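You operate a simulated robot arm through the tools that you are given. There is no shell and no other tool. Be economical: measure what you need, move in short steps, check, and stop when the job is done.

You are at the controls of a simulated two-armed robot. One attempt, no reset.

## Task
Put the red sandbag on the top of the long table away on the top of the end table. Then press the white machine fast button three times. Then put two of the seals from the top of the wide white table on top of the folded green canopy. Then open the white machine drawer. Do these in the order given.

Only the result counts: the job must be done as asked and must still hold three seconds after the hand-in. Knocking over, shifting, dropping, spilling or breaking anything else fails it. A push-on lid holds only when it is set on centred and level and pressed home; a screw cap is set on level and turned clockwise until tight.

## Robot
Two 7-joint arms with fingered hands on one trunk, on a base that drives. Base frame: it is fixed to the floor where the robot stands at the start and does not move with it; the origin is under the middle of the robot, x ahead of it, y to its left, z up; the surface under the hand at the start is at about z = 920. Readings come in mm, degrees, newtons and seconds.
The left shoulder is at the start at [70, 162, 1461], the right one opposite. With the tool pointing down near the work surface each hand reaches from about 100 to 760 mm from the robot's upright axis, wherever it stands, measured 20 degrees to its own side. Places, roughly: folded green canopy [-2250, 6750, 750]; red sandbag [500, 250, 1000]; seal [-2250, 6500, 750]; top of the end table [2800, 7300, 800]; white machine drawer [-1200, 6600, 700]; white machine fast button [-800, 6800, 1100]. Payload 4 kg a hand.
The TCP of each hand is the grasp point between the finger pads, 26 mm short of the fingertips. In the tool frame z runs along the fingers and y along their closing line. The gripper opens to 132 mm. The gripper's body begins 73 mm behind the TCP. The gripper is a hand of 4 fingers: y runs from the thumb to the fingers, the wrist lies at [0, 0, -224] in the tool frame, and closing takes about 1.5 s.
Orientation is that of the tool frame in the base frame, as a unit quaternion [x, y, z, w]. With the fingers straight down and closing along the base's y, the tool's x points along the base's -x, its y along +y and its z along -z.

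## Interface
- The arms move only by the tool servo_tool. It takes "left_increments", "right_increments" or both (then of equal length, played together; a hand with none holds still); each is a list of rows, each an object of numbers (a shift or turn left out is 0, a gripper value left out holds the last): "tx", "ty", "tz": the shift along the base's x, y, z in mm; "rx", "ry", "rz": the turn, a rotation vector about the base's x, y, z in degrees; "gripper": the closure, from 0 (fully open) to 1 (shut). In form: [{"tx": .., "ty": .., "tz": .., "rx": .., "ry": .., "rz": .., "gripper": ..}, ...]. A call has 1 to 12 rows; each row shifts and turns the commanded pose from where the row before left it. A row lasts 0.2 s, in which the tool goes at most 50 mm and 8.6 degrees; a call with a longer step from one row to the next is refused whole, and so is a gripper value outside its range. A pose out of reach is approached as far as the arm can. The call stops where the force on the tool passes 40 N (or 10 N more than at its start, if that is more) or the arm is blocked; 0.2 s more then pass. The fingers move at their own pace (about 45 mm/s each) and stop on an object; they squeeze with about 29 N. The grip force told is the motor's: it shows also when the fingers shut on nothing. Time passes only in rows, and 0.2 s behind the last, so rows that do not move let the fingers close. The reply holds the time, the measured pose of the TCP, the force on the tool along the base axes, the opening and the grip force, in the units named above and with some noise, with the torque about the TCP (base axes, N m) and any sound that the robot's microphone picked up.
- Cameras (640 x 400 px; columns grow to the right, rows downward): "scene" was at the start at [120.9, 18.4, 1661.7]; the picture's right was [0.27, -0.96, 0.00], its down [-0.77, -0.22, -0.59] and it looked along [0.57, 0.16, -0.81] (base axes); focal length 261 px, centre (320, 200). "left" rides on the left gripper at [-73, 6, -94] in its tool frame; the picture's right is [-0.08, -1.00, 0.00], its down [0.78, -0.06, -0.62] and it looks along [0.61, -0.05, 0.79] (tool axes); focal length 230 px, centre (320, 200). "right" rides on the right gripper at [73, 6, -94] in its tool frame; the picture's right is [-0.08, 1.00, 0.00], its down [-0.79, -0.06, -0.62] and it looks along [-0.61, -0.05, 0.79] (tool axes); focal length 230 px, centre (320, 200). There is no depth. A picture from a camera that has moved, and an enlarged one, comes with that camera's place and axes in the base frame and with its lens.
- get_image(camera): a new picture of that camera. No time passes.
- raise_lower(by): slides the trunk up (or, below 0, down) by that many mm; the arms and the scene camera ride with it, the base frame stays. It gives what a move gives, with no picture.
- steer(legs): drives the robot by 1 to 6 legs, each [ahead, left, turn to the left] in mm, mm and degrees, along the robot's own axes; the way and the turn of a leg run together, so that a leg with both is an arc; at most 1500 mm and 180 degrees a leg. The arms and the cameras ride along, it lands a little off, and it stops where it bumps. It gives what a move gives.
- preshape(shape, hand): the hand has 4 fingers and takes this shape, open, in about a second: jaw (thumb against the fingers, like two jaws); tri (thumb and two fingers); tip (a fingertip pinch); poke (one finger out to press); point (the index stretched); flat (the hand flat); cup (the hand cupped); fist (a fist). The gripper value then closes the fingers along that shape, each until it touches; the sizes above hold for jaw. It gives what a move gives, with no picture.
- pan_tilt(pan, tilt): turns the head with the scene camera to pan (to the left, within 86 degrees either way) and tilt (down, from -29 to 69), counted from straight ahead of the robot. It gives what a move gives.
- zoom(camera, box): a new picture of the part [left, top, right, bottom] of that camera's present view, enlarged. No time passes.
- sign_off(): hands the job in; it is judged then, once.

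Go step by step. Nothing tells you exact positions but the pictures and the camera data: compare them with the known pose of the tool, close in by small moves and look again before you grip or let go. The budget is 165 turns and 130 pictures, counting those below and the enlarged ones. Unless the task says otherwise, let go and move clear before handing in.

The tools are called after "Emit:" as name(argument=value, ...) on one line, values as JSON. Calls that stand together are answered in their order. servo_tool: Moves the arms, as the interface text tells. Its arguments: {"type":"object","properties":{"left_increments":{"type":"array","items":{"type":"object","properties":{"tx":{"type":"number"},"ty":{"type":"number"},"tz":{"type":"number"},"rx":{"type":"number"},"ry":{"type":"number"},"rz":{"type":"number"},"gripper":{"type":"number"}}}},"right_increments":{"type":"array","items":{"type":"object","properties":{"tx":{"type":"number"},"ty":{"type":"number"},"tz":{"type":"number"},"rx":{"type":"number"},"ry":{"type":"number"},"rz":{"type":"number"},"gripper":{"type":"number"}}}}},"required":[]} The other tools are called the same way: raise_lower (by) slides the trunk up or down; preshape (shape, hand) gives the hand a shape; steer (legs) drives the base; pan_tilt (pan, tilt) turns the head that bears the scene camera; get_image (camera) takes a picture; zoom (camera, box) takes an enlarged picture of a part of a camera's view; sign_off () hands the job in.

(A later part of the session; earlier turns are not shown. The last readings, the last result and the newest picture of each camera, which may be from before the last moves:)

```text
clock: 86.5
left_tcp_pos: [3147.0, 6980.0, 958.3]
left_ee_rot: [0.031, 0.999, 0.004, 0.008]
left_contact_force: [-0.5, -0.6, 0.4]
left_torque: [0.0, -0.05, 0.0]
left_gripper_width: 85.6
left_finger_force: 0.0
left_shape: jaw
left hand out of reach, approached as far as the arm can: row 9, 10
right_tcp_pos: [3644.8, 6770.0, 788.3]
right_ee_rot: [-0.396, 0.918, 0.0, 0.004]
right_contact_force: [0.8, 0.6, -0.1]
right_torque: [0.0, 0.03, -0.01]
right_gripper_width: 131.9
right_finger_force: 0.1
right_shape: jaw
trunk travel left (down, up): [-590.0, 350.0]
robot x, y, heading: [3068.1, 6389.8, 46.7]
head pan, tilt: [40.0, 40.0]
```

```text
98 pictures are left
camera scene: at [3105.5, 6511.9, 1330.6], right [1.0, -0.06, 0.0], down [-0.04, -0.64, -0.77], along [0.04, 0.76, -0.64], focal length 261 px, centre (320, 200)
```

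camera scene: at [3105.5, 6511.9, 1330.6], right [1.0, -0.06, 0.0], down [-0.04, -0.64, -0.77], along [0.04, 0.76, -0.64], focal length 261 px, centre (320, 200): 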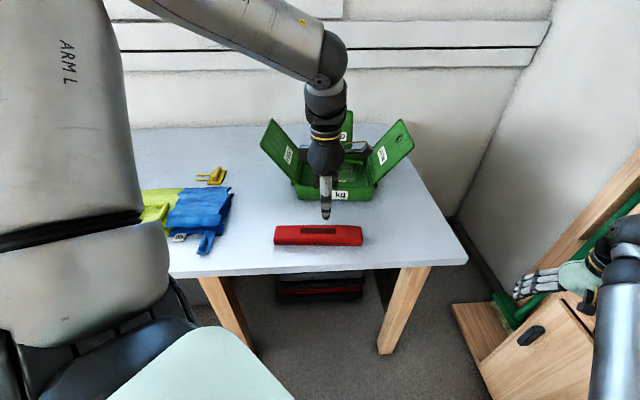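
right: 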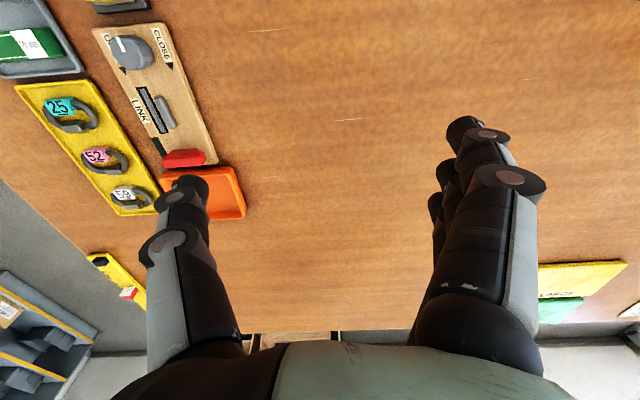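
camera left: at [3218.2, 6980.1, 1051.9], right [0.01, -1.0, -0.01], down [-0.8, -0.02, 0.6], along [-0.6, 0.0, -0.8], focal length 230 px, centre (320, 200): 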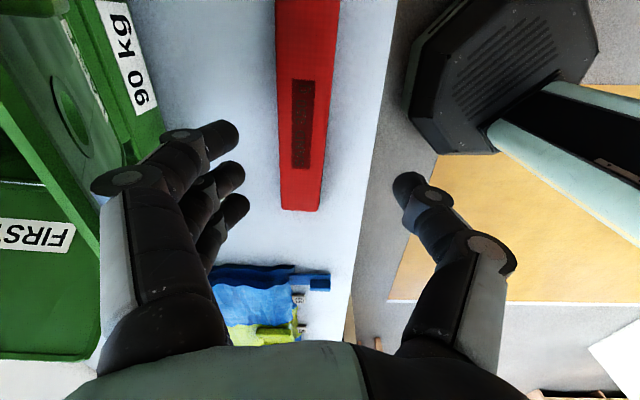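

The bag lies on the end table. Now I drive back clear and over to the white machine at the left, then look.

Emit:
steer(legs=[[-600, 0, 0], [0, 0, 43.3], [-550, 0, 0], [0, 1500, 0], [0, 1500, 0], [0, 400, 0]])

Emit:
raise_lower(by=250)

Emit:
pan_tilt(pan=0, tilt=20)

Emit:
get_image(camera="scene")

```text
clock: 110.5
left_tcp_pos: [-1064.8, 5872.4, 957.4]
left_ee_rot: [-0.352, 0.936, 0.008, 0.004]
left_contact_force: [-0.3, -0.5, 0.5]
left_torque: [0.0, 0.01, 0.03]
left_gripper_width: 85.6
left_finger_force: 0.1
left_shape: jaw
right_tcp_pos: [-563.3, 6075.5, 787.8]
right_ee_rot: [0.717, -0.697, -0.001, -0.003]
right_contact_force: [0.2, -0.6, 0.4]
right_torque: [0.01, 0.02, -0.01]
right_gripper_width: 131.7
right_finger_force: 0.1
right_shape: jaw
trunk travel left (down, up): [-590.0, 350.0]
robot x, y, heading: [-704.1, 5399.9, 91.6]
head pan, tilt: [40.0, 40.0]
```

```text
clock: 113.1
left_tcp_pos: [-1064.1, 5873.0, 1207.7]
left_ee_rot: [-0.353, 0.936, 0.008, 0.004]
left_contact_force: [0.6, 0.6, -0.4]
left_torque: [-0.03, -0.01, 0.0]
left_gripper_width: 85.8
left_finger_force: 0.0
left_shape: jaw
right_tcp_pos: [-563.5, 6076.0, 1037.3]
right_ee_rot: [0.718, -0.697, -0.001, -0.002]
right_contact_force: [0.3, -0.5, -0.2]
right_torque: [0.0, 0.01, -0.01]
right_gripper_width: 131.9
right_finger_force: 0.1
right_shape: jaw
trunk travel left (down, up): [-840.0, 100.0]
robot x, y, heading: [-704.7, 5400.7, 91.8]
head pan, tilt: [40.0, 40.0]
```

```text
clock: 114.1
left_tcp_pos: [-1064.5, 5873.1, 1208.3]
left_ee_rot: [-0.352, 0.936, 0.009, 0.003]
left_contact_force: [-0.3, 0.1, -0.2]
left_torque: [0.01, 0.01, 0.0]
left_gripper_width: 85.6
left_finger_force: 0.0
left_shape: jaw
right_tcp_pos: [-563.5, 6077.5, 1038.8]
right_ee_rot: [0.717, -0.697, -0.001, -0.002]
right_contact_force: [-0.1, -0.2, -0.2]
right_torque: [0.02, -0.02, -0.02]
right_gripper_width: 131.9
right_finger_force: 0.1
right_shape: jaw
trunk travel left (down, up): [-840.0, 100.0]
robot x, y, heading: [-705.4, 5398.9, 91.5]
head pan, tilt: [0.0, 20.0]
```

```text
97 pictures are left
camera scene: at [-708.8, 5542.1, 1612.1], right [1.0, 0.03, 0.0], down [0.01, -0.34, -0.94], along [-0.03, 0.94, -0.34], focal length 261 px, centre (320, 200)
```

scene: 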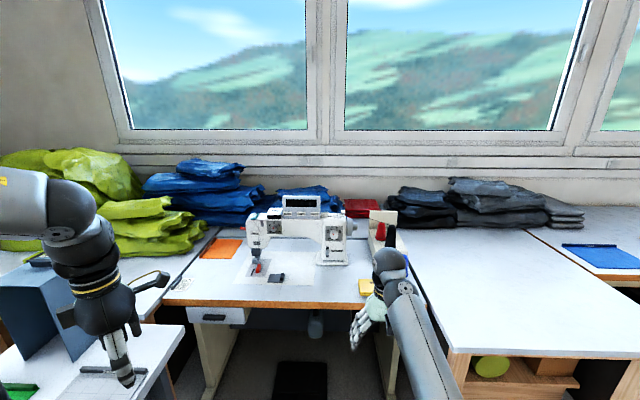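

Emit:
zoom(camera="scene", box=[230, 180, 390, 290])

Emit:
zoom(camera="scene", box=[150, 280, 310, 380])

```text
3.64 times, centred on (310, 235) of scene
camera zoom: at [-708.8, 5542.1, 1612.1], right [1.0, 0.03, 0.0], down [0.01, -0.34, -0.94], along [-0.03, 0.94, -0.34], focal length 950 px, centre (356, 73)
```

zoom: 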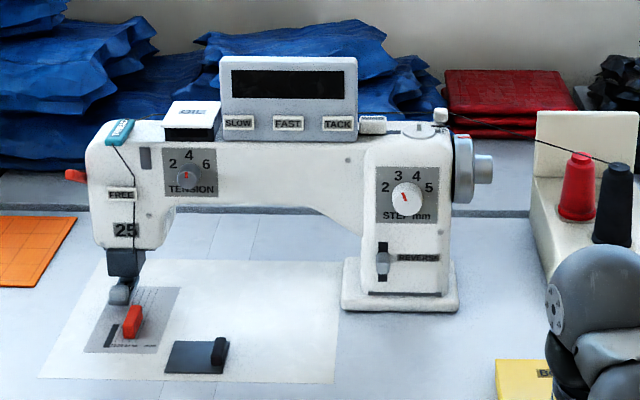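

```text
4.00 times, centred on (230, 330) of scene
camera zoom: at [-708.8, 5542.1, 1612.1], right [1.0, 0.03, 0.0], down [0.01, -0.34, -0.94], along [-0.03, 0.94, -0.34], focal length 1045 px, centre (680, -320)
```

zoom: 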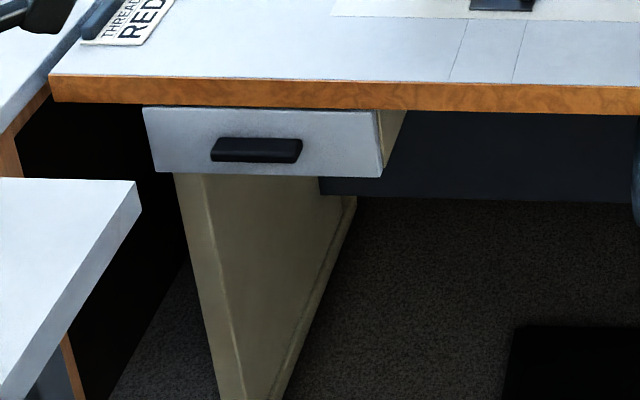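

FAST is a plate on the control box at about [-847,6800,1080]. Before driving closer I try to get the right hand up and out of the way.

Emit:
servo_tool(right_increments=[{"tx": 40, "ty": -20, "tz": 10}, {"tx": 40, "ty": -20, "tz": 10}, {"tx": 40, "ty": -20, "tz": 10}, {"tx": 40, "ty": -20, "tz": 10}, {"tx": 30, "ty": -40, "tz": 10}, {"tx": 20, "ty": -40, "tz": 10}, {"ty": -40, "tz": 10}, {"ty": -40, "tz": 10}, {"ty": -40, "tz": 10}, {}])

Emit:
get_image(camera="scene")

```text
refused: row 5 steps farther than a row can; nothing moved
```

```text
94 pictures are left
camera scene: at [-708.8, 5542.1, 1612.1], right [1.0, 0.03, 0.0], down [0.01, -0.34, -0.94], along [-0.03, 0.94, -0.34], focal length 261 px, centre (320, 200)
```

scene: 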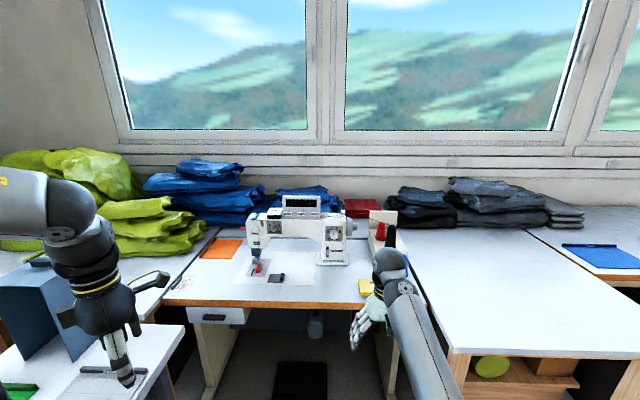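

Emit:
servo_tool(right_increments=[{"tx": 40, "ty": -20, "tz": 10}, {"tx": 40, "ty": -20, "tz": 10}, {"tx": 40, "ty": -20, "tz": 10}, {"tx": 40, "ty": -20, "tz": 10}, {"tx": 20, "ty": -40, "tz": 10}, {"tx": 20, "ty": -40, "tz": 10}, {"ty": -40, "tz": 10}, {"ty": -40, "tz": 10}, {"ty": -40, "tz": 10}, {}])

Emit:
get_image(camera="scene")

```text
clock: 116.3
left_tcp_pos: [-1064.6, 5872.8, 1206.6]
left_ee_rot: [-0.352, 0.936, 0.007, 0.005]
left_contact_force: [-0.5, -0.1, -0.4]
left_torque: [-0.03, 0.0, -0.02]
left_gripper_width: 85.9
left_finger_force: 0.1
left_shape: jaw
right_tcp_pos: [-560.1, 6068.4, 1028.8]
right_ee_rot: [0.716, -0.698, -0.002, -0.003]
right_contact_force: [-0.1, -0.6, -0.1]
right_torque: [0.02, -0.01, -0.02]
right_gripper_width: 132.2
right_finger_force: 0.0
right_shape: jaw
right hand out of reach, approached as far as the arm can: row 1, 2, 3, 4, 5, 6, 7, 8, 9
trunk travel left (down, up): [-840.0, 100.0]
robot x, y, heading: [-705.2, 5401.6, 91.9]
head pan, tilt: [0.0, 20.0]
```

```text
93 pictures are left
camera scene: at [-708.9, 5542.3, 1612.1], right [1.0, 0.03, 0.0], down [0.01, -0.34, -0.94], along [-0.03, 0.94, -0.34], focal length 261 px, centre (320, 200)
```

scene: 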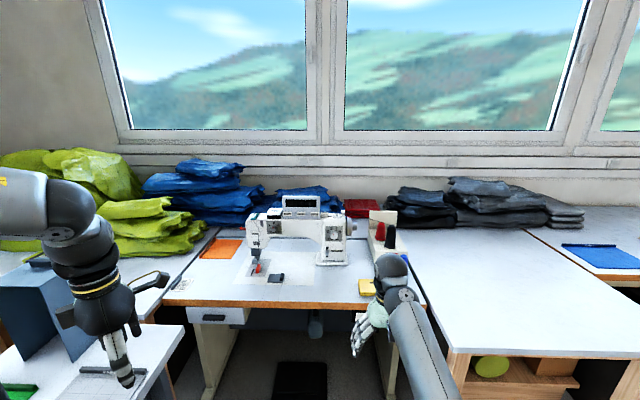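

The right arm is stuck at a joint limit in its orientation; I try turning its wrist to free it.

Emit:
servo_tool(right_increments=[{"rz": 8}, {"rz": 8}, {"rz": 8}, {"rz": 8}, {"rz": 8}, {"ty": -20, "tz": 10}, {"ty": -20, "tz": 10}, {"ty": -20, "tz": 10}, {}])

```text
clock: 118.3
left_tcp_pos: [-1064.1, 5872.7, 1207.1]
left_ee_rot: [-0.353, 0.936, 0.009, 0.005]
left_contact_force: [-0.3, 1.2, -0.1]
left_torque: [-0.02, -0.01, 0.0]
left_gripper_width: 85.8
left_finger_force: 0.1
left_shape: jaw
right_tcp_pos: [-559.7, 6064.7, 1026.9]
right_ee_rot: [0.912, -0.41, -0.003, -0.003]
right_contact_force: [-0.2, -0.2, 0.8]
right_torque: [0.0, 0.0, 0.02]
right_gripper_width: 131.9
right_finger_force: 0.1
right_shape: jaw
right hand out of reach, approached as far as the arm can: row 6, 7, 8
trunk travel left (down, up): [-840.0, 100.0]
robot x, y, heading: [-704.5, 5401.4, 91.6]
head pan, tilt: [0.0, 20.0]
```

Emit:
servo_tool(right_increments=[{"rx": 8}, {"rx": 8}, {"rx": 8}, {"rx": 8}, {"rx": 8}, {"ty": -30, "tz": 20}, {"ty": -30, "tz": 20}, {"ty": -30, "tz": 20}, {"ty": -30, "tz": 20}, {}])

Emit:
get_image(camera="scene")

```text
clock: 120.5
left_tcp_pos: [-1064.5, 5873.9, 1208.2]
left_ee_rot: [-0.353, 0.936, 0.007, 0.004]
left_contact_force: [-0.1, 0.2, -0.2]
left_torque: [-0.01, -0.03, 0.01]
left_gripper_width: 85.4
left_finger_force: 0.0
left_shape: jaw
right_tcp_pos: [-557.9, 5943.9, 1105.9]
right_ee_rot: [0.857, -0.385, -0.142, -0.313]
right_contact_force: [-0.1, 0.1, 1.0]
right_torque: [-0.03, 0.0, 0.0]
right_gripper_width: 132.0
right_finger_force: 0.0
right_shape: jaw
trunk travel left (down, up): [-840.0, 100.0]
robot x, y, heading: [-702.4, 5400.4, 91.7]
head pan, tilt: [0.0, 20.0]
```

```text
92 pictures are left
camera scene: at [-708.4, 5542.6, 1612.0], right [1.0, 0.03, 0.0], down [0.01, -0.34, -0.94], along [-0.03, 0.94, -0.34], focal length 261 px, centre (320, 200)
```

scene: 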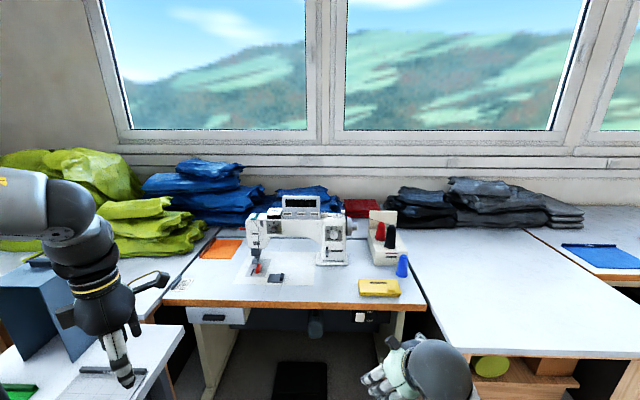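

Tilting freed it. I tuck the right hand back and turn the left hand to natural yaw and pitch it forward for pressing.

Emit:
servo_tool(right_increments=[{"ty": -30, "tx": 10, "tz": 10}, {"ty": -30, "tx": 10, "tz": 10}, {"ty": -30, "tx": 10, "tz": 10}, {"ty": -30, "tx": 10, "tz": 10}, {"ty": -30, "tx": 10, "tz": 10}, {"ty": -30, "tx": 10}, {}, {}, {}, {}, {}, {}], left_increments=[{"rz": 8.3}, {"rz": 8.3}, {"rz": 8.3}, {"rz": 8.3}, {"rz": 8.3}, {"rz": 8.3}, {"rx": 8.4}, {"rx": 8.4}, {"rx": 8.4}, {"rx": 8.4}, {"rx": 8.4}, {"rx": 8.4}])

Emit:
preshape(hand="left", shape="poke")

Emit:
get_image(camera="left")

Emit:
get_image(camera="scene")

```text
clock: 121.4
left_tcp_pos: [-1063.3, 5874.2, 1206.8]
left_ee_rot: [-0.549, 0.836, 0.008, 0.001]
left_contact_force: [0.4, 0.4, 0.2]
left_torque: [-0.02, -0.01, 0.01]
left_gripper_width: 85.6
left_finger_force: 0.0
left_shape: jaw
right_tcp_pos: [-479.9, 5881.4, 1112.4]
right_ee_rot: [0.867, -0.355, -0.047, -0.348]
right_contact_force: [0.1, -0.1, 0.1]
right_torque: [-0.02, 0.0, 0.02]
right_gripper_width: 131.7
right_finger_force: 0.0
right_shape: jaw
right hand out of reach, approached as far as the arm can: row 3, 4
trunk travel left (down, up): [-840.0, 100.0]
robot x, y, heading: [-705.9, 5400.9, 91.6]
head pan, tilt: [0.0, 20.0]
stopped in row 4 (right hand): the arm was blocked; the commanded pose is now the measured one
```

```text
clock: 122.3
left_tcp_pos: [-1063.5, 5871.8, 1207.9]
left_ee_rot: [-0.55, 0.835, 0.008, 0.002]
left_contact_force: [-0.1, -0.7, 0.7]
left_torque: [0.0, 0.0, 0.0]
left_gripper_width: 0.2
left_finger_force: 0.1
left_shape: poke
right_tcp_pos: [-482.1, 5881.3, 1113.9]
right_ee_rot: [0.867, -0.355, -0.046, -0.348]
right_contact_force: [0.5, -0.6, 0.2]
right_torque: [-0.02, -0.05, 0.01]
right_gripper_width: 131.8
right_finger_force: 0.0
right_shape: jaw
trunk travel left (down, up): [-840.0, 100.0]
robot x, y, heading: [-706.1, 5406.5, 91.7]
head pan, tilt: [0.0, 20.0]
```

```text
91 pictures are left
camera left: at [-1039.8, 5939.5, 1302.9], right [0.95, -0.32, -0.01], down [-0.25, -0.76, 0.6], along [-0.2, -0.57, -0.8], focal length 230 px, centre (320, 200)
```

left: 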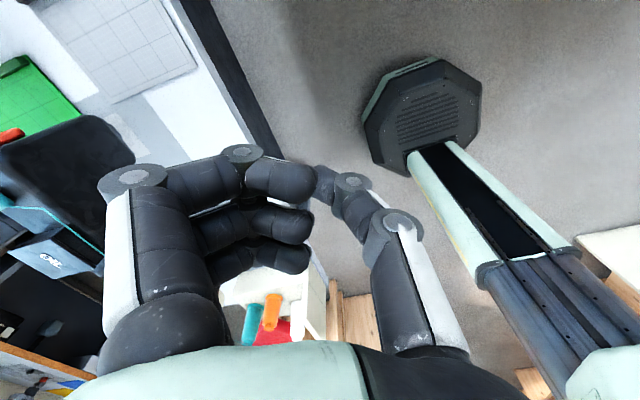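

```text
90 pictures are left
camera scene: at [-709.1, 5541.7, 1612.1], right [1.0, 0.03, 0.0], down [0.01, -0.34, -0.94], along [-0.03, 0.94, -0.34], focal length 261 px, centre (320, 200)
```

scene: 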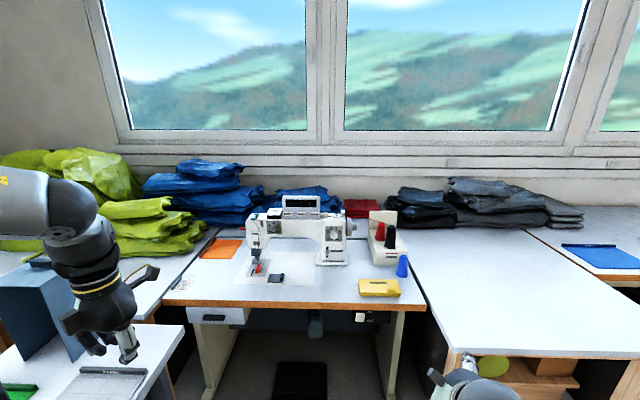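

Emit:
zoom(camera="scene", box=[40, 220, 200, 380])

Emit:
servo_tool(left_increments=[{"rz": 8.3}, {"rz": 8.3}, {"rx": 8.4}, {"rx": 8.4}, {"rx": 8.4}, {"rx": 8.4}, {"rx": 8.4}, {"rx": 8.4}])

Emit:
zoom(camera="scene", box=[40, 220, 200, 380])

Emit:
get_image(camera="left")

```text
2.50 times, centred on (120, 300) of scene
camera zoom: at [-709.1, 5541.7, 1612.1], right [1.0, 0.03, 0.0], down [0.01, -0.34, -0.94], along [-0.03, 0.94, -0.34], focal length 653 px, centre (820, -50)
```

zoom: 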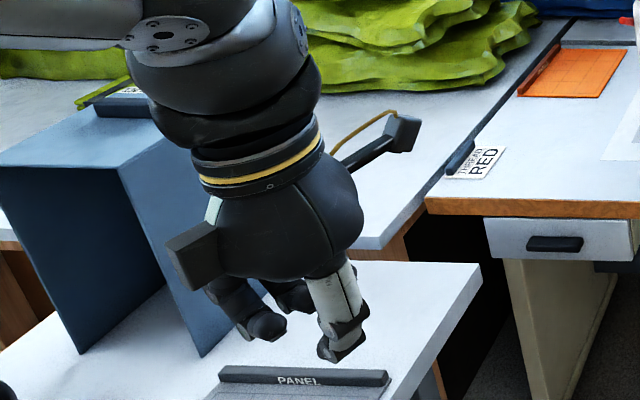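

```text
clock: 124.1
left_tcp_pos: [-1088.1, 5877.0, 1216.9]
left_ee_rot: [-0.601, 0.677, 0.34, 0.254]
left_contact_force: [2.3, 0.2, -1.8]
left_torque: [0.04, 0.1, 0.12]
left_gripper_width: 0.0
left_finger_force: 0.1
left_shape: poke
left hand out of reach, approached as far as the arm can: row 8
right_tcp_pos: [-482.9, 5881.6, 1112.6]
right_ee_rot: [0.866, -0.354, -0.047, -0.349]
right_contact_force: [0.7, 0.4, 0.9]
right_torque: [-0.03, 0.01, 0.0]
right_gripper_width: 132.0
right_finger_force: 0.0
right_shape: jaw
trunk travel left (down, up): [-840.0, 100.0]
robot x, y, heading: [-701.8, 5392.4, 91.9]
head pan, tilt: [0.0, 20.0]
```

```text
2.50 times, centred on (120, 300) of scene
camera zoom: at [-710.8, 5541.3, 1612.0], right [1.0, 0.03, 0.0], down [0.01, -0.34, -0.94], along [-0.03, 0.94, -0.34], focal length 653 px, centre (820, -50)
```

zoom: 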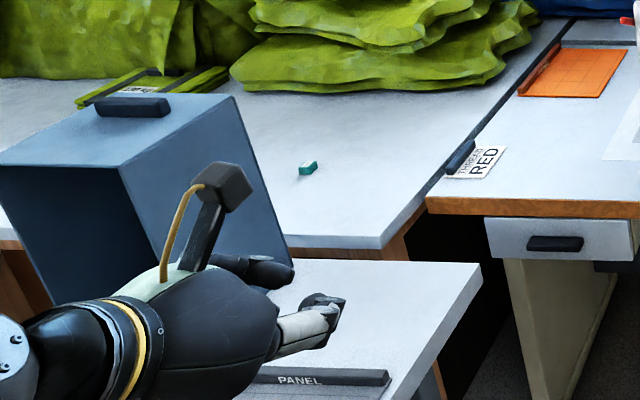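

```text
87 pictures are left
camera left: at [-1075.7, 5851.7, 1332.4], right [1.0, 0.0, -0.09], down [-0.02, -0.98, -0.21], along [-0.09, 0.21, -0.97], focal length 230 px, centre (320, 200)
```

left: 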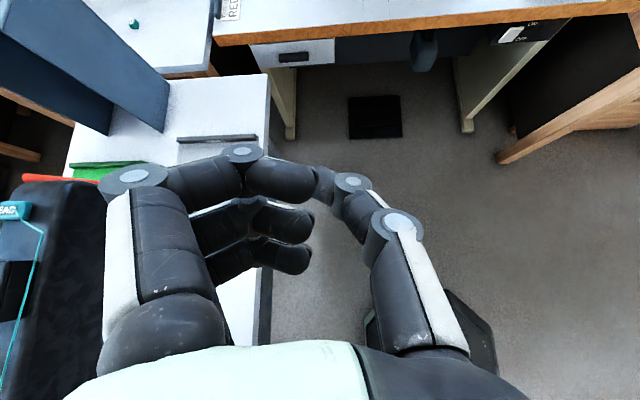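

The poke shape looks curled; I check the "point" shape instead.

Emit:
preshape(hand="left", shape="point")

Emit:
get_image(camera="left")

Emit:
zoom(camera="scene", box=[40, 220, 200, 380])

```text
clock: 125.0
left_tcp_pos: [-1085.4, 5876.4, 1218.2]
left_ee_rot: [-0.601, 0.679, 0.34, 0.251]
left_contact_force: [0.1, -0.6, -0.3]
left_torque: [0.0, 0.0, -0.02]
left_gripper_width: 126.0
left_finger_force: 0.1
left_shape: point
right_tcp_pos: [-481.5, 5880.9, 1112.6]
right_ee_rot: [0.867, -0.354, -0.047, -0.348]
right_contact_force: [0.4, 0.6, 0.7]
right_torque: [0.02, -0.01, 0.02]
right_gripper_width: 131.9
right_finger_force: 0.1
right_shape: jaw
trunk travel left (down, up): [-840.0, 100.0]
robot x, y, heading: [-703.3, 5401.0, 91.7]
head pan, tilt: [0.0, 20.0]
```

```text
86 pictures are left
camera left: at [-1074.0, 5852.2, 1333.5], right [0.99, 0.0, -0.1], down [-0.02, -0.98, -0.2], along [-0.1, 0.2, -0.97], focal length 230 px, centre (320, 200)
```

left: 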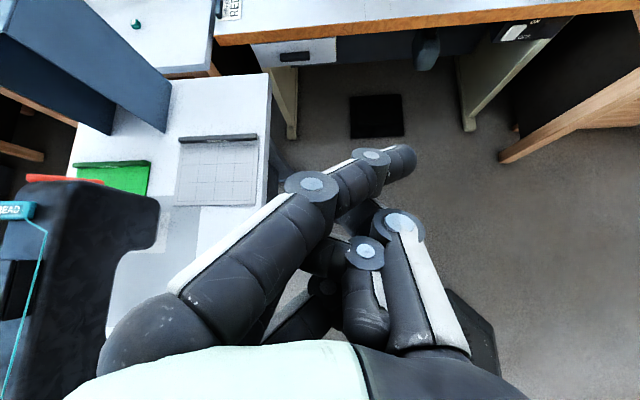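

```text
2.50 times, centred on (120, 300) of scene
camera zoom: at [-708.0, 5541.8, 1612.1], right [1.0, 0.03, 0.0], down [0.01, -0.34, -0.94], along [-0.03, 0.94, -0.34], focal length 653 px, centre (820, -50)
```

zoom: 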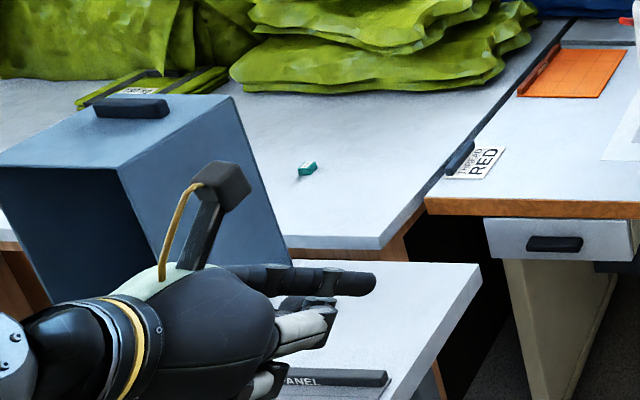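

The index tip in "point" shape sits at about (-20,-42,+13) in the tool frame and is the foremost part. I drive closer to the machine and look at the buttons.

Emit:
steer(legs=[[600, 0, -1.7]])

Emit:
pan_tilt(pan=12, tilt=38)

Emit:
get_image(camera="scene")

Emit:
get_image(camera="left")

```text
clock: 128.4
left_tcp_pos: [-1066.4, 6485.4, 1208.6]
left_ee_rot: [-0.598, 0.681, 0.315, 0.281]
left_contact_force: [-0.1, -0.4, -0.4]
left_torque: [0.04, 0.02, -0.01]
left_gripper_width: 126.0
left_finger_force: 0.0
left_shape: point
right_tcp_pos: [-475.4, 6471.6, 1112.7]
right_ee_rot: [0.861, -0.368, -0.041, -0.349]
right_contact_force: [-0.1, -0.4, 0.2]
right_torque: [0.0, -0.03, -0.05]
right_gripper_width: 131.8
right_finger_force: 0.1
right_shape: jaw
trunk travel left (down, up): [-840.0, 100.0]
robot x, y, heading: [-709.7, 5994.2, 89.9]
head pan, tilt: [0.0, 20.0]
```

```text
clock: 129.2
left_tcp_pos: [-1066.4, 6486.4, 1207.7]
left_ee_rot: [-0.598, 0.681, 0.316, 0.28]
left_contact_force: [-0.5, -0.2, -0.3]
left_torque: [0.01, -0.04, -0.02]
left_gripper_width: 125.9
left_finger_force: 0.1
left_shape: point
right_tcp_pos: [-475.0, 6471.6, 1113.5]
right_ee_rot: [0.86, -0.369, -0.041, -0.349]
right_contact_force: [0.5, 0.3, 0.2]
right_torque: [-0.02, 0.02, 0.0]
right_gripper_width: 131.9
right_finger_force: 0.1
right_shape: jaw
trunk travel left (down, up): [-840.0, 100.0]
robot x, y, heading: [-713.9, 5999.1, 89.8]
head pan, tilt: [12.0, 38.0]
```

```text
84 pictures are left
camera scene: at [-730.5, 6130.8, 1583.7], right [0.98, 0.21, 0.0], down [0.13, -0.6, -0.79], along [-0.16, 0.77, -0.62], focal length 261 px, centre (320, 200)
```

scene: 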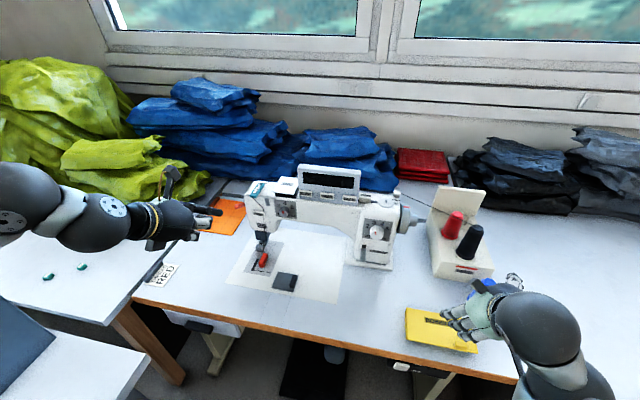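

```text
83 pictures are left
camera left: at [-1063.2, 6462.2, 1325.0], right [1.0, -0.04, -0.03], down [-0.04, -0.98, -0.2], along [-0.03, 0.21, -0.98], focal length 230 px, centre (320, 200)
```

left: 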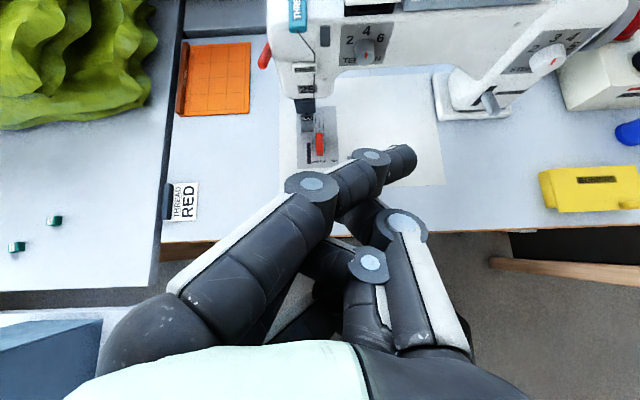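

Emit:
zoom(camera="scene", box=[260, 150, 420, 250])

```text
4.00 times, centred on (340, 200) of scene
camera zoom: at [-730.5, 6130.8, 1583.7], right [0.98, 0.21, 0.0], down [0.13, -0.6, -0.79], along [-0.16, 0.77, -0.62], focal length 1045 px, centre (240, 200)
```

zoom: 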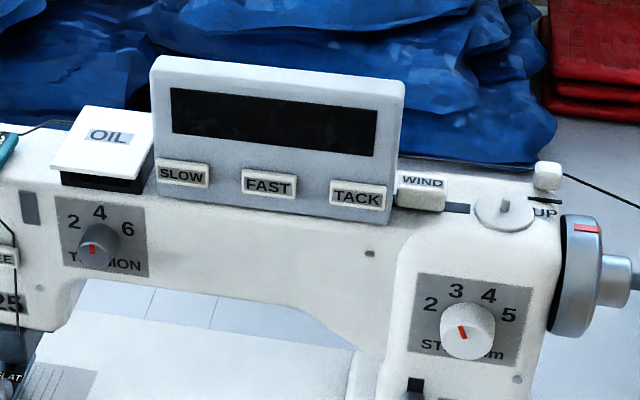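

FAST key centre is at about [-840,6758,1098]. I bring the index in front of it, some 60 mm short, and check.

Emit:
servo_tool(left_increments=[{"tx": 40, "ty": 10}, {"tx": 40, "ty": 20}, {"tx": 40, "ty": 20, "tz": -10}, {"tx": 40, "ty": 20, "tz": -20}, {"tx": 30, "ty": 30, "tz": -20}, {"ty": 30, "tz": -30}, {"ty": 30, "tz": -30}, {}])

Emit:
get_image(camera="left")

Emit:
zoom(camera="scene", box=[220, 130, 420, 255])

```text
clock: 131.0
left_tcp_pos: [-877.9, 6648.3, 1101.5]
left_ee_rot: [-0.598, 0.681, 0.316, 0.281]
left_contact_force: [0.0, -0.5, 0.5]
left_torque: [0.0, -0.01, 0.01]
left_gripper_width: 126.1
left_finger_force: 0.1
left_shape: point
left hand out of reach, approached as far as the arm can: row 1
right_tcp_pos: [-473.6, 6469.8, 1113.7]
right_ee_rot: [0.86, -0.368, -0.04, -0.35]
right_contact_force: [0.0, 0.0, 0.4]
right_torque: [0.02, 0.01, -0.01]
right_gripper_width: 132.0
right_finger_force: 0.0
right_shape: jaw
trunk travel left (down, up): [-840.0, 100.0]
robot x, y, heading: [-709.5, 5998.9, 89.7]
head pan, tilt: [12.0, 38.0]
```

```text
81 pictures are left
camera left: at [-873.7, 6622.9, 1218.0], right [1.0, -0.04, -0.03], down [-0.04, -0.98, -0.21], along [-0.03, 0.21, -0.98], focal length 230 px, centre (320, 200)
```

left: 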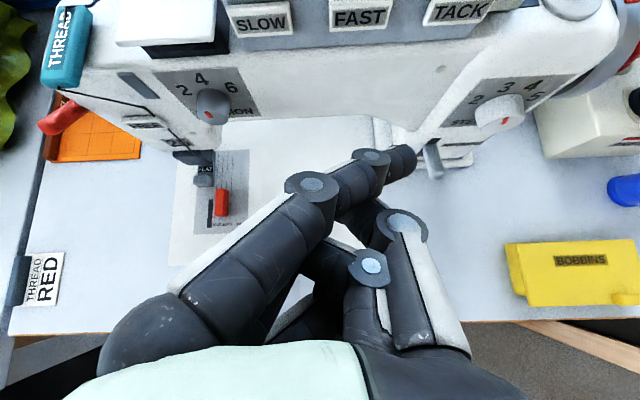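

```text
3.20 times, centred on (320, 192) of scene
camera zoom: at [-729.6, 6129.5, 1583.8], right [0.98, 0.21, 0.0], down [0.13, -0.6, -0.79], along [-0.16, 0.77, -0.62], focal length 836 px, centre (320, 224)
```

zoom: 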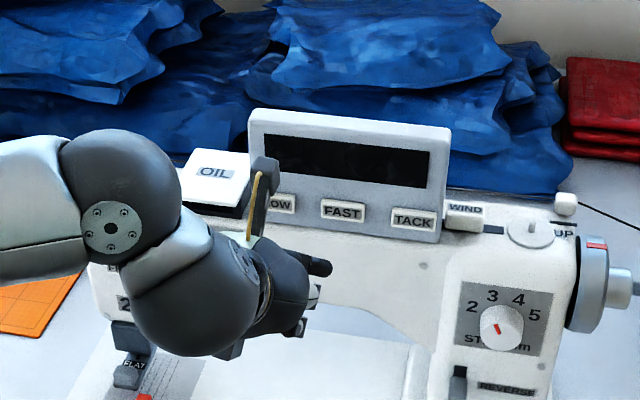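

The fingertip projects straight in front of FAST. I advance.

Emit:
servo_tool(left_increments=[{"ty": 20, "tz": -2}, {"ty": 20, "tz": -1}, {"ty": 15}, {"ty": 5}, {}])

Emit:
zoom(camera="scene", box=[270, 150, 390, 225])

Emit:
zoom(camera="left", box=[220, 0, 540, 200])

```text
clock: 132.2
left_tcp_pos: [-878.0, 6709.2, 1097.2]
left_ee_rot: [-0.598, 0.681, 0.315, 0.281]
left_contact_force: [-0.5, -0.6, -0.1]
left_torque: [0.02, -0.01, -0.04]
left_gripper_width: 126.0
left_finger_force: 0.0
left_shape: point
right_tcp_pos: [-473.8, 6471.5, 1113.4]
right_ee_rot: [0.86, -0.369, -0.04, -0.35]
right_contact_force: [1.6, 0.7, 0.3]
right_torque: [0.03, 0.0, -0.03]
right_gripper_width: 132.0
right_finger_force: 0.1
right_shape: jaw
trunk travel left (down, up): [-840.0, 100.0]
robot x, y, heading: [-714.8, 5992.4, 90.0]
head pan, tilt: [12.0, 38.0]
```

```text
5.33 times, centred on (330, 188) of scene
camera zoom: at [-730.4, 6130.3, 1583.7], right [0.98, 0.21, 0.0], down [0.13, -0.6, -0.79], along [-0.16, 0.77, -0.62], focal length 1393 px, centre (267, 267)
```

zoom: 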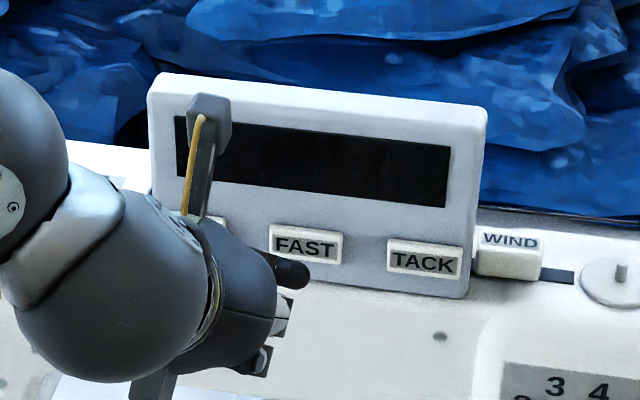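

```text
2.00 times, centred on (380, 100) of left
camera zoom: at [-874.2, 6685.1, 1212.6], right [1.0, -0.04, -0.03], down [-0.04, -0.98, -0.2], along [-0.03, 0.21, -0.98], focal length 460 px, centre (200, 400)
```

zoom: 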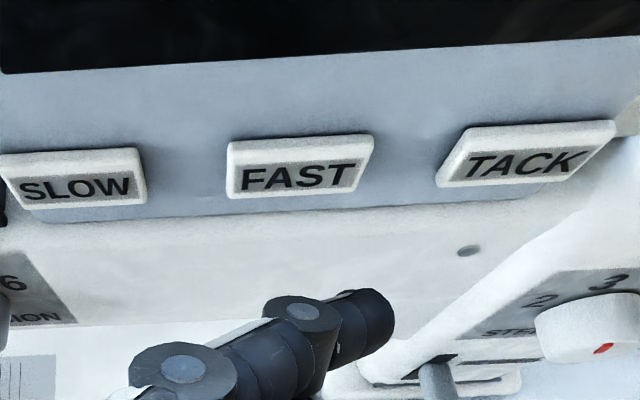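

Re-triangulated with the wrist view, FAST lies at about [-843,6788,1076]; I lower the finger 24 mm and close in.

Emit:
servo_tool(left_increments=[{"tz": -12}, {"tz": -12}, {"ty": 15}, {"ty": 10}, {}])

Emit:
zoom(camera="scene", box=[270, 150, 390, 225])

Emit:
zoom(camera="left", box=[220, 0, 540, 200])

```text
clock: 133.4
left_tcp_pos: [-877.0, 6736.7, 1070.5]
left_ee_rot: [-0.598, 0.681, 0.315, 0.281]
left_contact_force: [0.1, 0.1, -0.5]
left_torque: [-0.03, 0.04, 0.0]
left_gripper_width: 125.9
left_finger_force: 0.1
left_shape: point
right_tcp_pos: [-475.4, 6472.1, 1113.7]
right_ee_rot: [0.861, -0.368, -0.041, -0.349]
right_contact_force: [-0.5, -0.6, 0.0]
right_torque: [0.0, -0.02, 0.01]
right_gripper_width: 131.9
right_finger_force: 0.1
right_shape: jaw
trunk travel left (down, up): [-840.0, 100.0]
robot x, y, heading: [-713.5, 5997.1, 89.7]
head pan, tilt: [12.0, 38.0]
```

```text
5.33 times, centred on (330, 188) of scene
camera zoom: at [-730.7, 6130.1, 1583.7], right [0.98, 0.21, 0.0], down [0.13, -0.6, -0.79], along [-0.16, 0.77, -0.62], focal length 1393 px, centre (267, 267)
```

zoom: 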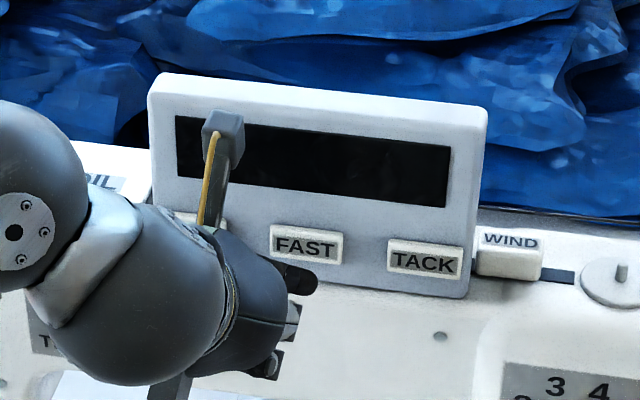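

```text
2.00 times, centred on (380, 100) of left
camera zoom: at [-874.1, 6711.1, 1187.3], right [1.0, -0.04, -0.03], down [-0.04, -0.98, -0.2], along [-0.03, 0.21, -0.98], focal length 460 px, centre (200, 400)
```

zoom: 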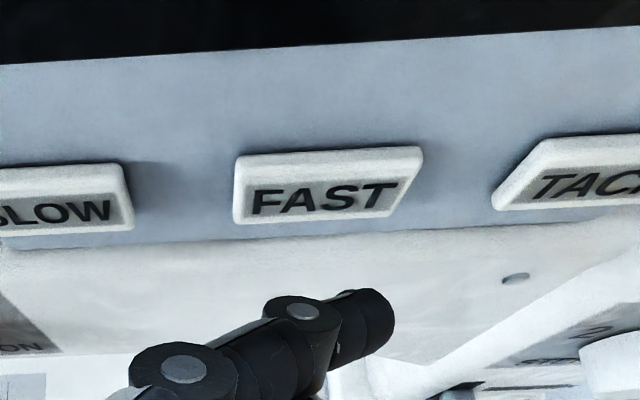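

Finger height now matches; about 25 mm remain. I press with small steps.

Emit:
servo_tool(left_increments=[{"ty": 12}, {"ty": 6}, {"ty": 4}, {"ty": 4}, {"ty": 4}, {}])

Emit:
zoom(camera="left", box=[220, 0, 540, 200])

```text
clock: 134.8
left_tcp_pos: [-878.0, 6764.9, 1070.2]
left_ee_rot: [-0.598, 0.682, 0.315, 0.281]
left_contact_force: [-1.0, -4.6, -1.8]
left_torque: [0.0, 0.06, -0.19]
left_gripper_width: 126.1
left_finger_force: 0.0
left_shape: point
right_tcp_pos: [-475.5, 6471.3, 1114.0]
right_ee_rot: [0.861, -0.367, -0.041, -0.349]
right_contact_force: [-0.4, -0.4, 0.8]
right_torque: [-0.02, 0.01, 0.01]
right_gripper_width: 132.0
right_finger_force: 0.0
right_shape: jaw
trunk travel left (down, up): [-840.0, 100.0]
robot x, y, heading: [-714.1, 6000.0, 90.0]
head pan, tilt: [12.0, 38.0]
heard: click
```

```text
2.00 times, centred on (380, 100) of left
camera zoom: at [-874.6, 6740.8, 1186.9], right [1.0, -0.04, -0.03], down [-0.04, -0.98, -0.2], along [-0.03, 0.21, -0.98], focal length 460 px, centre (200, 400)
```

zoom: 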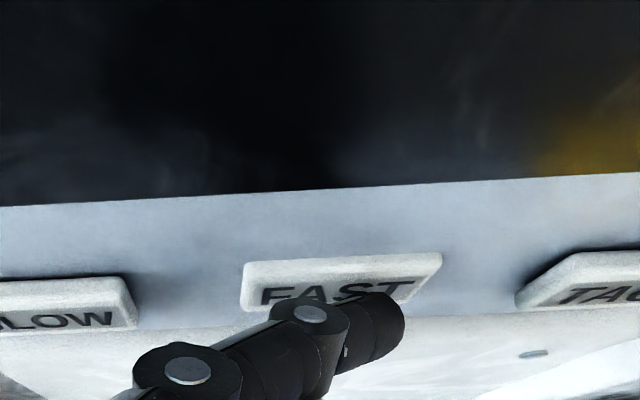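

One click heard: the finger pressed FAST. I retreat, then press the second time.

Emit:
servo_tool(left_increments=[{"ty": -10}, {"ty": -10}, {}, {}])

Emit:
servo_tool(left_increments=[{"ty": 8}, {"ty": 4}, {"ty": 4}, {"ty": 4}, {}])

Emit:
servo_tool(left_increments=[{"ty": -10}, {"ty": -10}, {}, {}])

```text
clock: 135.8
left_tcp_pos: [-878.3, 6745.2, 1072.2]
left_ee_rot: [-0.598, 0.682, 0.314, 0.281]
left_contact_force: [-0.8, 0.5, 0.3]
left_torque: [-0.02, 0.01, -0.01]
left_gripper_width: 126.0
left_finger_force: 0.1
left_shape: point
right_tcp_pos: [-473.7, 6471.3, 1113.0]
right_ee_rot: [0.86, -0.369, -0.041, -0.349]
right_contact_force: [-0.1, 0.9, 0.3]
right_torque: [0.01, -0.01, -0.02]
right_gripper_width: 132.0
right_finger_force: 0.0
right_shape: jaw
trunk travel left (down, up): [-840.0, 100.0]
robot x, y, heading: [-714.1, 5997.6, 89.9]
head pan, tilt: [12.0, 38.0]
```

```text
clock: 137.0
left_tcp_pos: [-879.2, 6766.3, 1070.8]
left_ee_rot: [-0.597, 0.682, 0.315, 0.281]
left_contact_force: [-2.5, -4.7, -1.4]
left_torque: [-0.01, 0.08, -0.17]
left_gripper_width: 126.1
left_finger_force: 0.1
left_shape: point
right_tcp_pos: [-475.3, 6471.3, 1114.4]
right_ee_rot: [0.861, -0.368, -0.041, -0.348]
right_contact_force: [0.8, -0.7, 0.1]
right_torque: [-0.04, -0.03, -0.04]
right_gripper_width: 131.9
right_finger_force: 0.1
right_shape: jaw
trunk travel left (down, up): [-840.0, 100.0]
robot x, y, heading: [-715.3, 5998.6, 89.9]
head pan, tilt: [12.0, 38.0]
heard: click
```

```text
clock: 138.0
left_tcp_pos: [-876.7, 6746.6, 1072.2]
left_ee_rot: [-0.598, 0.681, 0.315, 0.281]
left_contact_force: [0.6, 0.6, 0.6]
left_torque: [-0.02, 0.01, -0.02]
left_gripper_width: 126.3
left_finger_force: 0.0
left_shape: point
right_tcp_pos: [-474.7, 6471.6, 1114.0]
right_ee_rot: [0.861, -0.369, -0.041, -0.349]
right_contact_force: [-0.9, 0.0, -0.6]
right_torque: [0.01, 0.02, 0.02]
right_gripper_width: 131.9
right_finger_force: 0.0
right_shape: jaw
trunk travel left (down, up): [-840.0, 100.0]
robot x, y, heading: [-714.3, 5995.9, 90.0]
head pan, tilt: [12.0, 38.0]
```

Second click heard. Now the third press, then retreat clear.

Emit:
servo_tool(left_increments=[{"ty": 8}, {"ty": 4}, {"ty": 4}, {"ty": 4}, {}])

Emit:
servo_tool(left_increments=[{"ty": -15}, {"ty": -25}, {"ty": -30, "tz": 10}, {"ty": -30, "tz": 20}, {"ty": -30, "tz": 30}, {"ty": -30, "tz": 30}, {"ty": -30, "tz": 20}, {}])

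Emit:
get_image(camera="scene")

```text
clock: 139.2
left_tcp_pos: [-877.5, 6765.4, 1071.7]
left_ee_rot: [-0.598, 0.682, 0.314, 0.281]
left_contact_force: [-1.5, -5.8, -1.7]
left_torque: [0.0, 0.06, -0.15]
left_gripper_width: 126.2
left_finger_force: 0.1
left_shape: point
right_tcp_pos: [-473.4, 6471.2, 1112.3]
right_ee_rot: [0.861, -0.368, -0.041, -0.35]
right_contact_force: [0.5, -0.2, -0.4]
right_torque: [-0.02, 0.02, -0.01]
right_gripper_width: 132.1
right_finger_force: 0.0
right_shape: jaw
trunk travel left (down, up): [-840.0, 100.0]
robot x, y, heading: [-710.8, 5996.4, 89.6]
head pan, tilt: [12.0, 38.0]
heard: click
```

```text
clock: 141.0
left_tcp_pos: [-879.0, 6575.5, 1182.9]
left_ee_rot: [-0.598, 0.682, 0.314, 0.281]
left_contact_force: [0.9, 0.6, 0.0]
left_torque: [0.0, 0.01, 0.01]
left_gripper_width: 126.1
left_finger_force: 0.1
left_shape: point
right_tcp_pos: [-474.0, 6471.2, 1112.9]
right_ee_rot: [0.861, -0.369, -0.041, -0.349]
right_contact_force: [0.4, -0.1, 0.7]
right_torque: [0.02, 0.05, 0.03]
right_gripper_width: 131.8
right_finger_force: 0.0
right_shape: jaw
trunk travel left (down, up): [-840.0, 100.0]
robot x, y, heading: [-711.0, 5999.7, 89.9]
head pan, tilt: [12.0, 38.0]
```

```text
74 pictures are left
camera scene: at [-731.0, 6131.2, 1583.6], right [0.98, 0.21, 0.0], down [0.13, -0.6, -0.79], along [-0.16, 0.77, -0.62], focal length 261 px, centre (320, 200)
```

scene: 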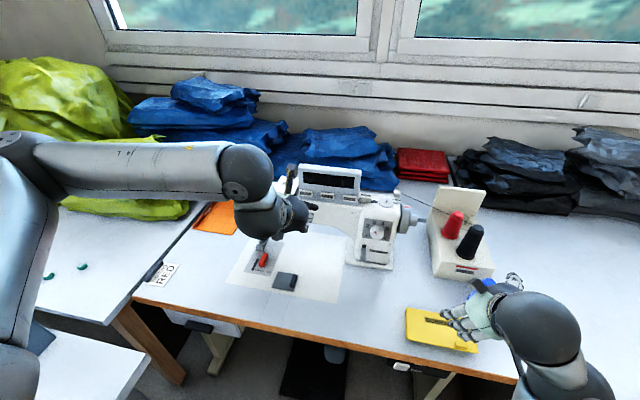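

Three clicks heard in total. Next the seals: small green pieces lie on the wide table to the left. I back off and look left.

Emit:
steer(legs=[[-700, 0, 0]])

Emit:
pan_tilt(pan=50, tilt=28)

Emit:
get_image(camera="scene")

```text
clock: 144.8
left_tcp_pos: [-879.2, 5885.5, 1181.9]
left_ee_rot: [-0.6, 0.68, 0.315, 0.28]
left_contact_force: [1.4, 0.4, 0.1]
left_torque: [-0.02, 0.0, 0.0]
left_gripper_width: 126.3
left_finger_force: 0.1
left_shape: point
right_tcp_pos: [-476.5, 5782.1, 1113.0]
right_ee_rot: [0.861, -0.368, -0.042, -0.348]
right_contact_force: [-0.6, 0.1, 0.5]
right_torque: [0.0, 0.01, 0.02]
right_gripper_width: 131.8
right_finger_force: 0.1
right_shape: jaw
trunk travel left (down, up): [-840.0, 100.0]
robot x, y, heading: [-709.5, 5308.2, 90.3]
head pan, tilt: [12.0, 38.0]
```

```text
clock: 145.8
left_tcp_pos: [-879.7, 5886.1, 1182.2]
left_ee_rot: [-0.599, 0.68, 0.315, 0.281]
left_contact_force: [0.0, 0.1, -0.4]
left_torque: [0.03, 0.01, 0.04]
left_gripper_width: 126.3
left_finger_force: 0.0
left_shape: point
right_tcp_pos: [-475.2, 5782.1, 1113.0]
right_ee_rot: [0.861, -0.367, -0.041, -0.349]
right_contact_force: [0.8, 0.4, 0.1]
right_torque: [-0.03, 0.04, -0.01]
right_gripper_width: 131.9
right_finger_force: 0.1
right_shape: jaw
trunk travel left (down, up): [-840.0, 100.0]
robot x, y, heading: [-715.4, 5306.4, 90.0]
head pan, tilt: [50.0, 28.0]
```

```text
73 pictures are left
camera scene: at [-783.0, 5414.0, 1599.2], right [0.64, 0.77, 0.0], down [0.36, -0.3, -0.88], along [-0.68, 0.57, -0.47], focal length 261 px, centre (320, 200)
```

scene: 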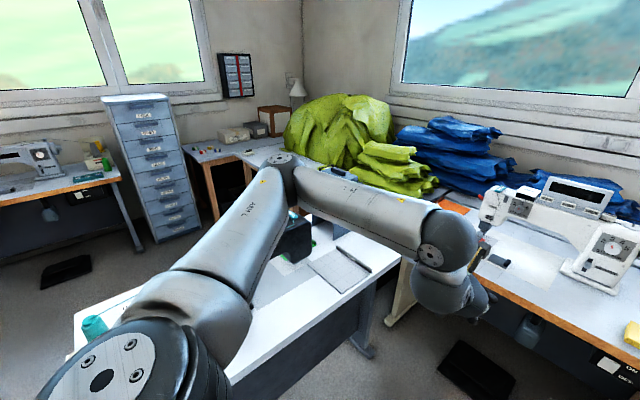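

A desk stands before the wide table (x≈-1940..-1300, y≈5100..6350); I'll go round its near end. Back up and look left.

Emit:
steer(legs=[[-850, 0, 0], [0, 0, 60]])

Emit:
pan_tilt(pan=-10, tilt=25)

Emit:
get_image(camera="scene")

```text
clock: 153.0
left_tcp_pos: [-1291.4, 4591.3, 1182.5]
left_ee_rot: [0.86, -0.286, -0.414, -0.085]
left_contact_force: [-1.0, -0.2, -0.8]
left_torque: [0.04, 0.0, 0.0]
left_gripper_width: 126.1
left_finger_force: 0.0
left_shape: point
right_tcp_pos: [-1003.1, 4890.8, 1113.7]
right_ee_rot: [0.929, 0.116, -0.211, -0.28]
right_contact_force: [-0.1, 0.3, -0.4]
right_torque: [-0.02, 0.0, 0.02]
right_gripper_width: 132.1
right_finger_force: 0.0
right_shape: jaw
trunk travel left (down, up): [-840.0, 100.0]
robot x, y, heading: [-706.7, 4452.1, 150.5]
head pan, tilt: [50.0, 28.0]
```

```text
clock: 154.3
left_tcp_pos: [-1291.8, 4590.3, 1182.0]
left_ee_rot: [0.86, -0.286, -0.414, -0.084]
left_contact_force: [-0.1, -0.7, 0.1]
left_torque: [-0.01, 0.0, 0.01]
left_gripper_width: 126.0
left_finger_force: 0.0
left_shape: point
right_tcp_pos: [-1001.8, 4890.8, 1114.6]
right_ee_rot: [0.929, 0.116, -0.211, -0.282]
right_contact_force: [-0.4, -0.9, 0.3]
right_torque: [-0.01, 0.03, -0.02]
right_gripper_width: 131.7
right_finger_force: 0.1
right_shape: jaw
trunk travel left (down, up): [-840.0, 100.0]
robot x, y, heading: [-705.9, 4453.1, 150.6]
head pan, tilt: [-10.0, 25.0]
```

```text
72 pictures are left
camera scene: at [-821.4, 4532.5, 1604.0], right [0.63, 0.77, 0.0], down [0.33, -0.27, -0.91], along [-0.7, 0.58, -0.42], focal length 261 px, centre (320, 200)
```

scene: 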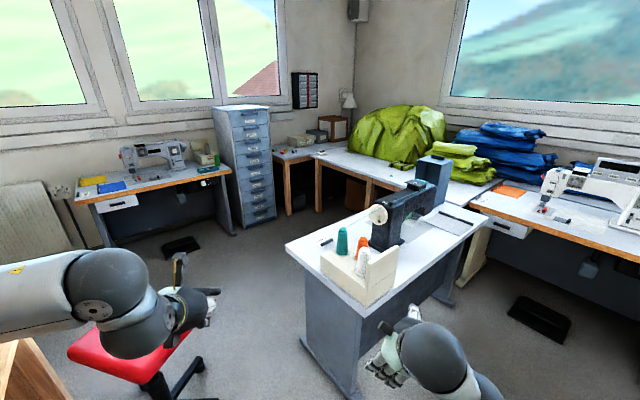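

The way left passes between a red chair and the desk end; I measure that gap.

Emit:
pan_tilt(pan=10, tilt=50)

Emit:
get_image(camera="scene")

Emit:
get_image(camera="left")

```text
clock: 155.2
left_tcp_pos: [-1291.2, 4591.6, 1182.8]
left_ee_rot: [0.861, -0.285, -0.414, -0.083]
left_contact_force: [-1.3, -0.3, -0.1]
left_torque: [-0.01, 0.02, 0.02]
left_gripper_width: 126.2
left_finger_force: 0.1
left_shape: point
right_tcp_pos: [-1002.3, 4892.3, 1114.4]
right_ee_rot: [0.929, 0.117, -0.211, -0.281]
right_contact_force: [-0.2, 0.6, 0.2]
right_torque: [0.01, 0.02, -0.02]
right_gripper_width: 131.9
right_finger_force: 0.1
right_shape: jaw
trunk travel left (down, up): [-840.0, 100.0]
robot x, y, heading: [-710.1, 4449.4, 150.6]
head pan, tilt: [10.0, 50.0]
```

```text
71 pictures are left
camera scene: at [-822.7, 4499.9, 1566.6], right [0.33, 0.94, 0.0], down [0.72, -0.26, -0.64], along [-0.61, 0.21, -0.77], focal length 261 px, centre (320, 200)
```

scene: 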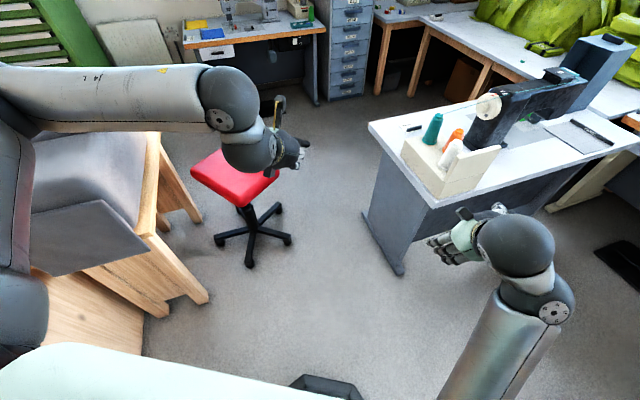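

```text
70 pictures are left
camera left: at [-1268.4, 4581.7, 1298.5], right [0.52, 0.85, -0.03], down [0.83, -0.52, -0.2], along [-0.19, 0.08, -0.98], focal length 230 px, centre (320, 200)
```

left: 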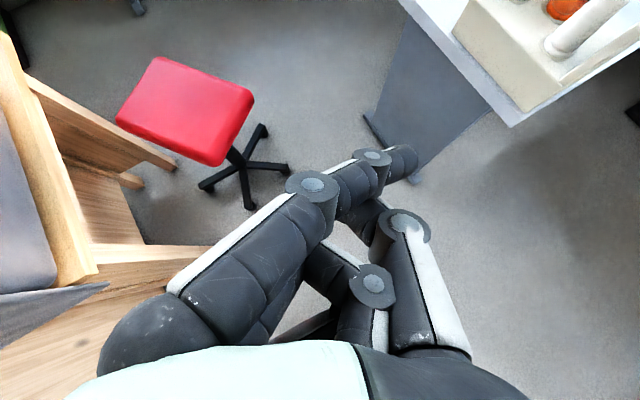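

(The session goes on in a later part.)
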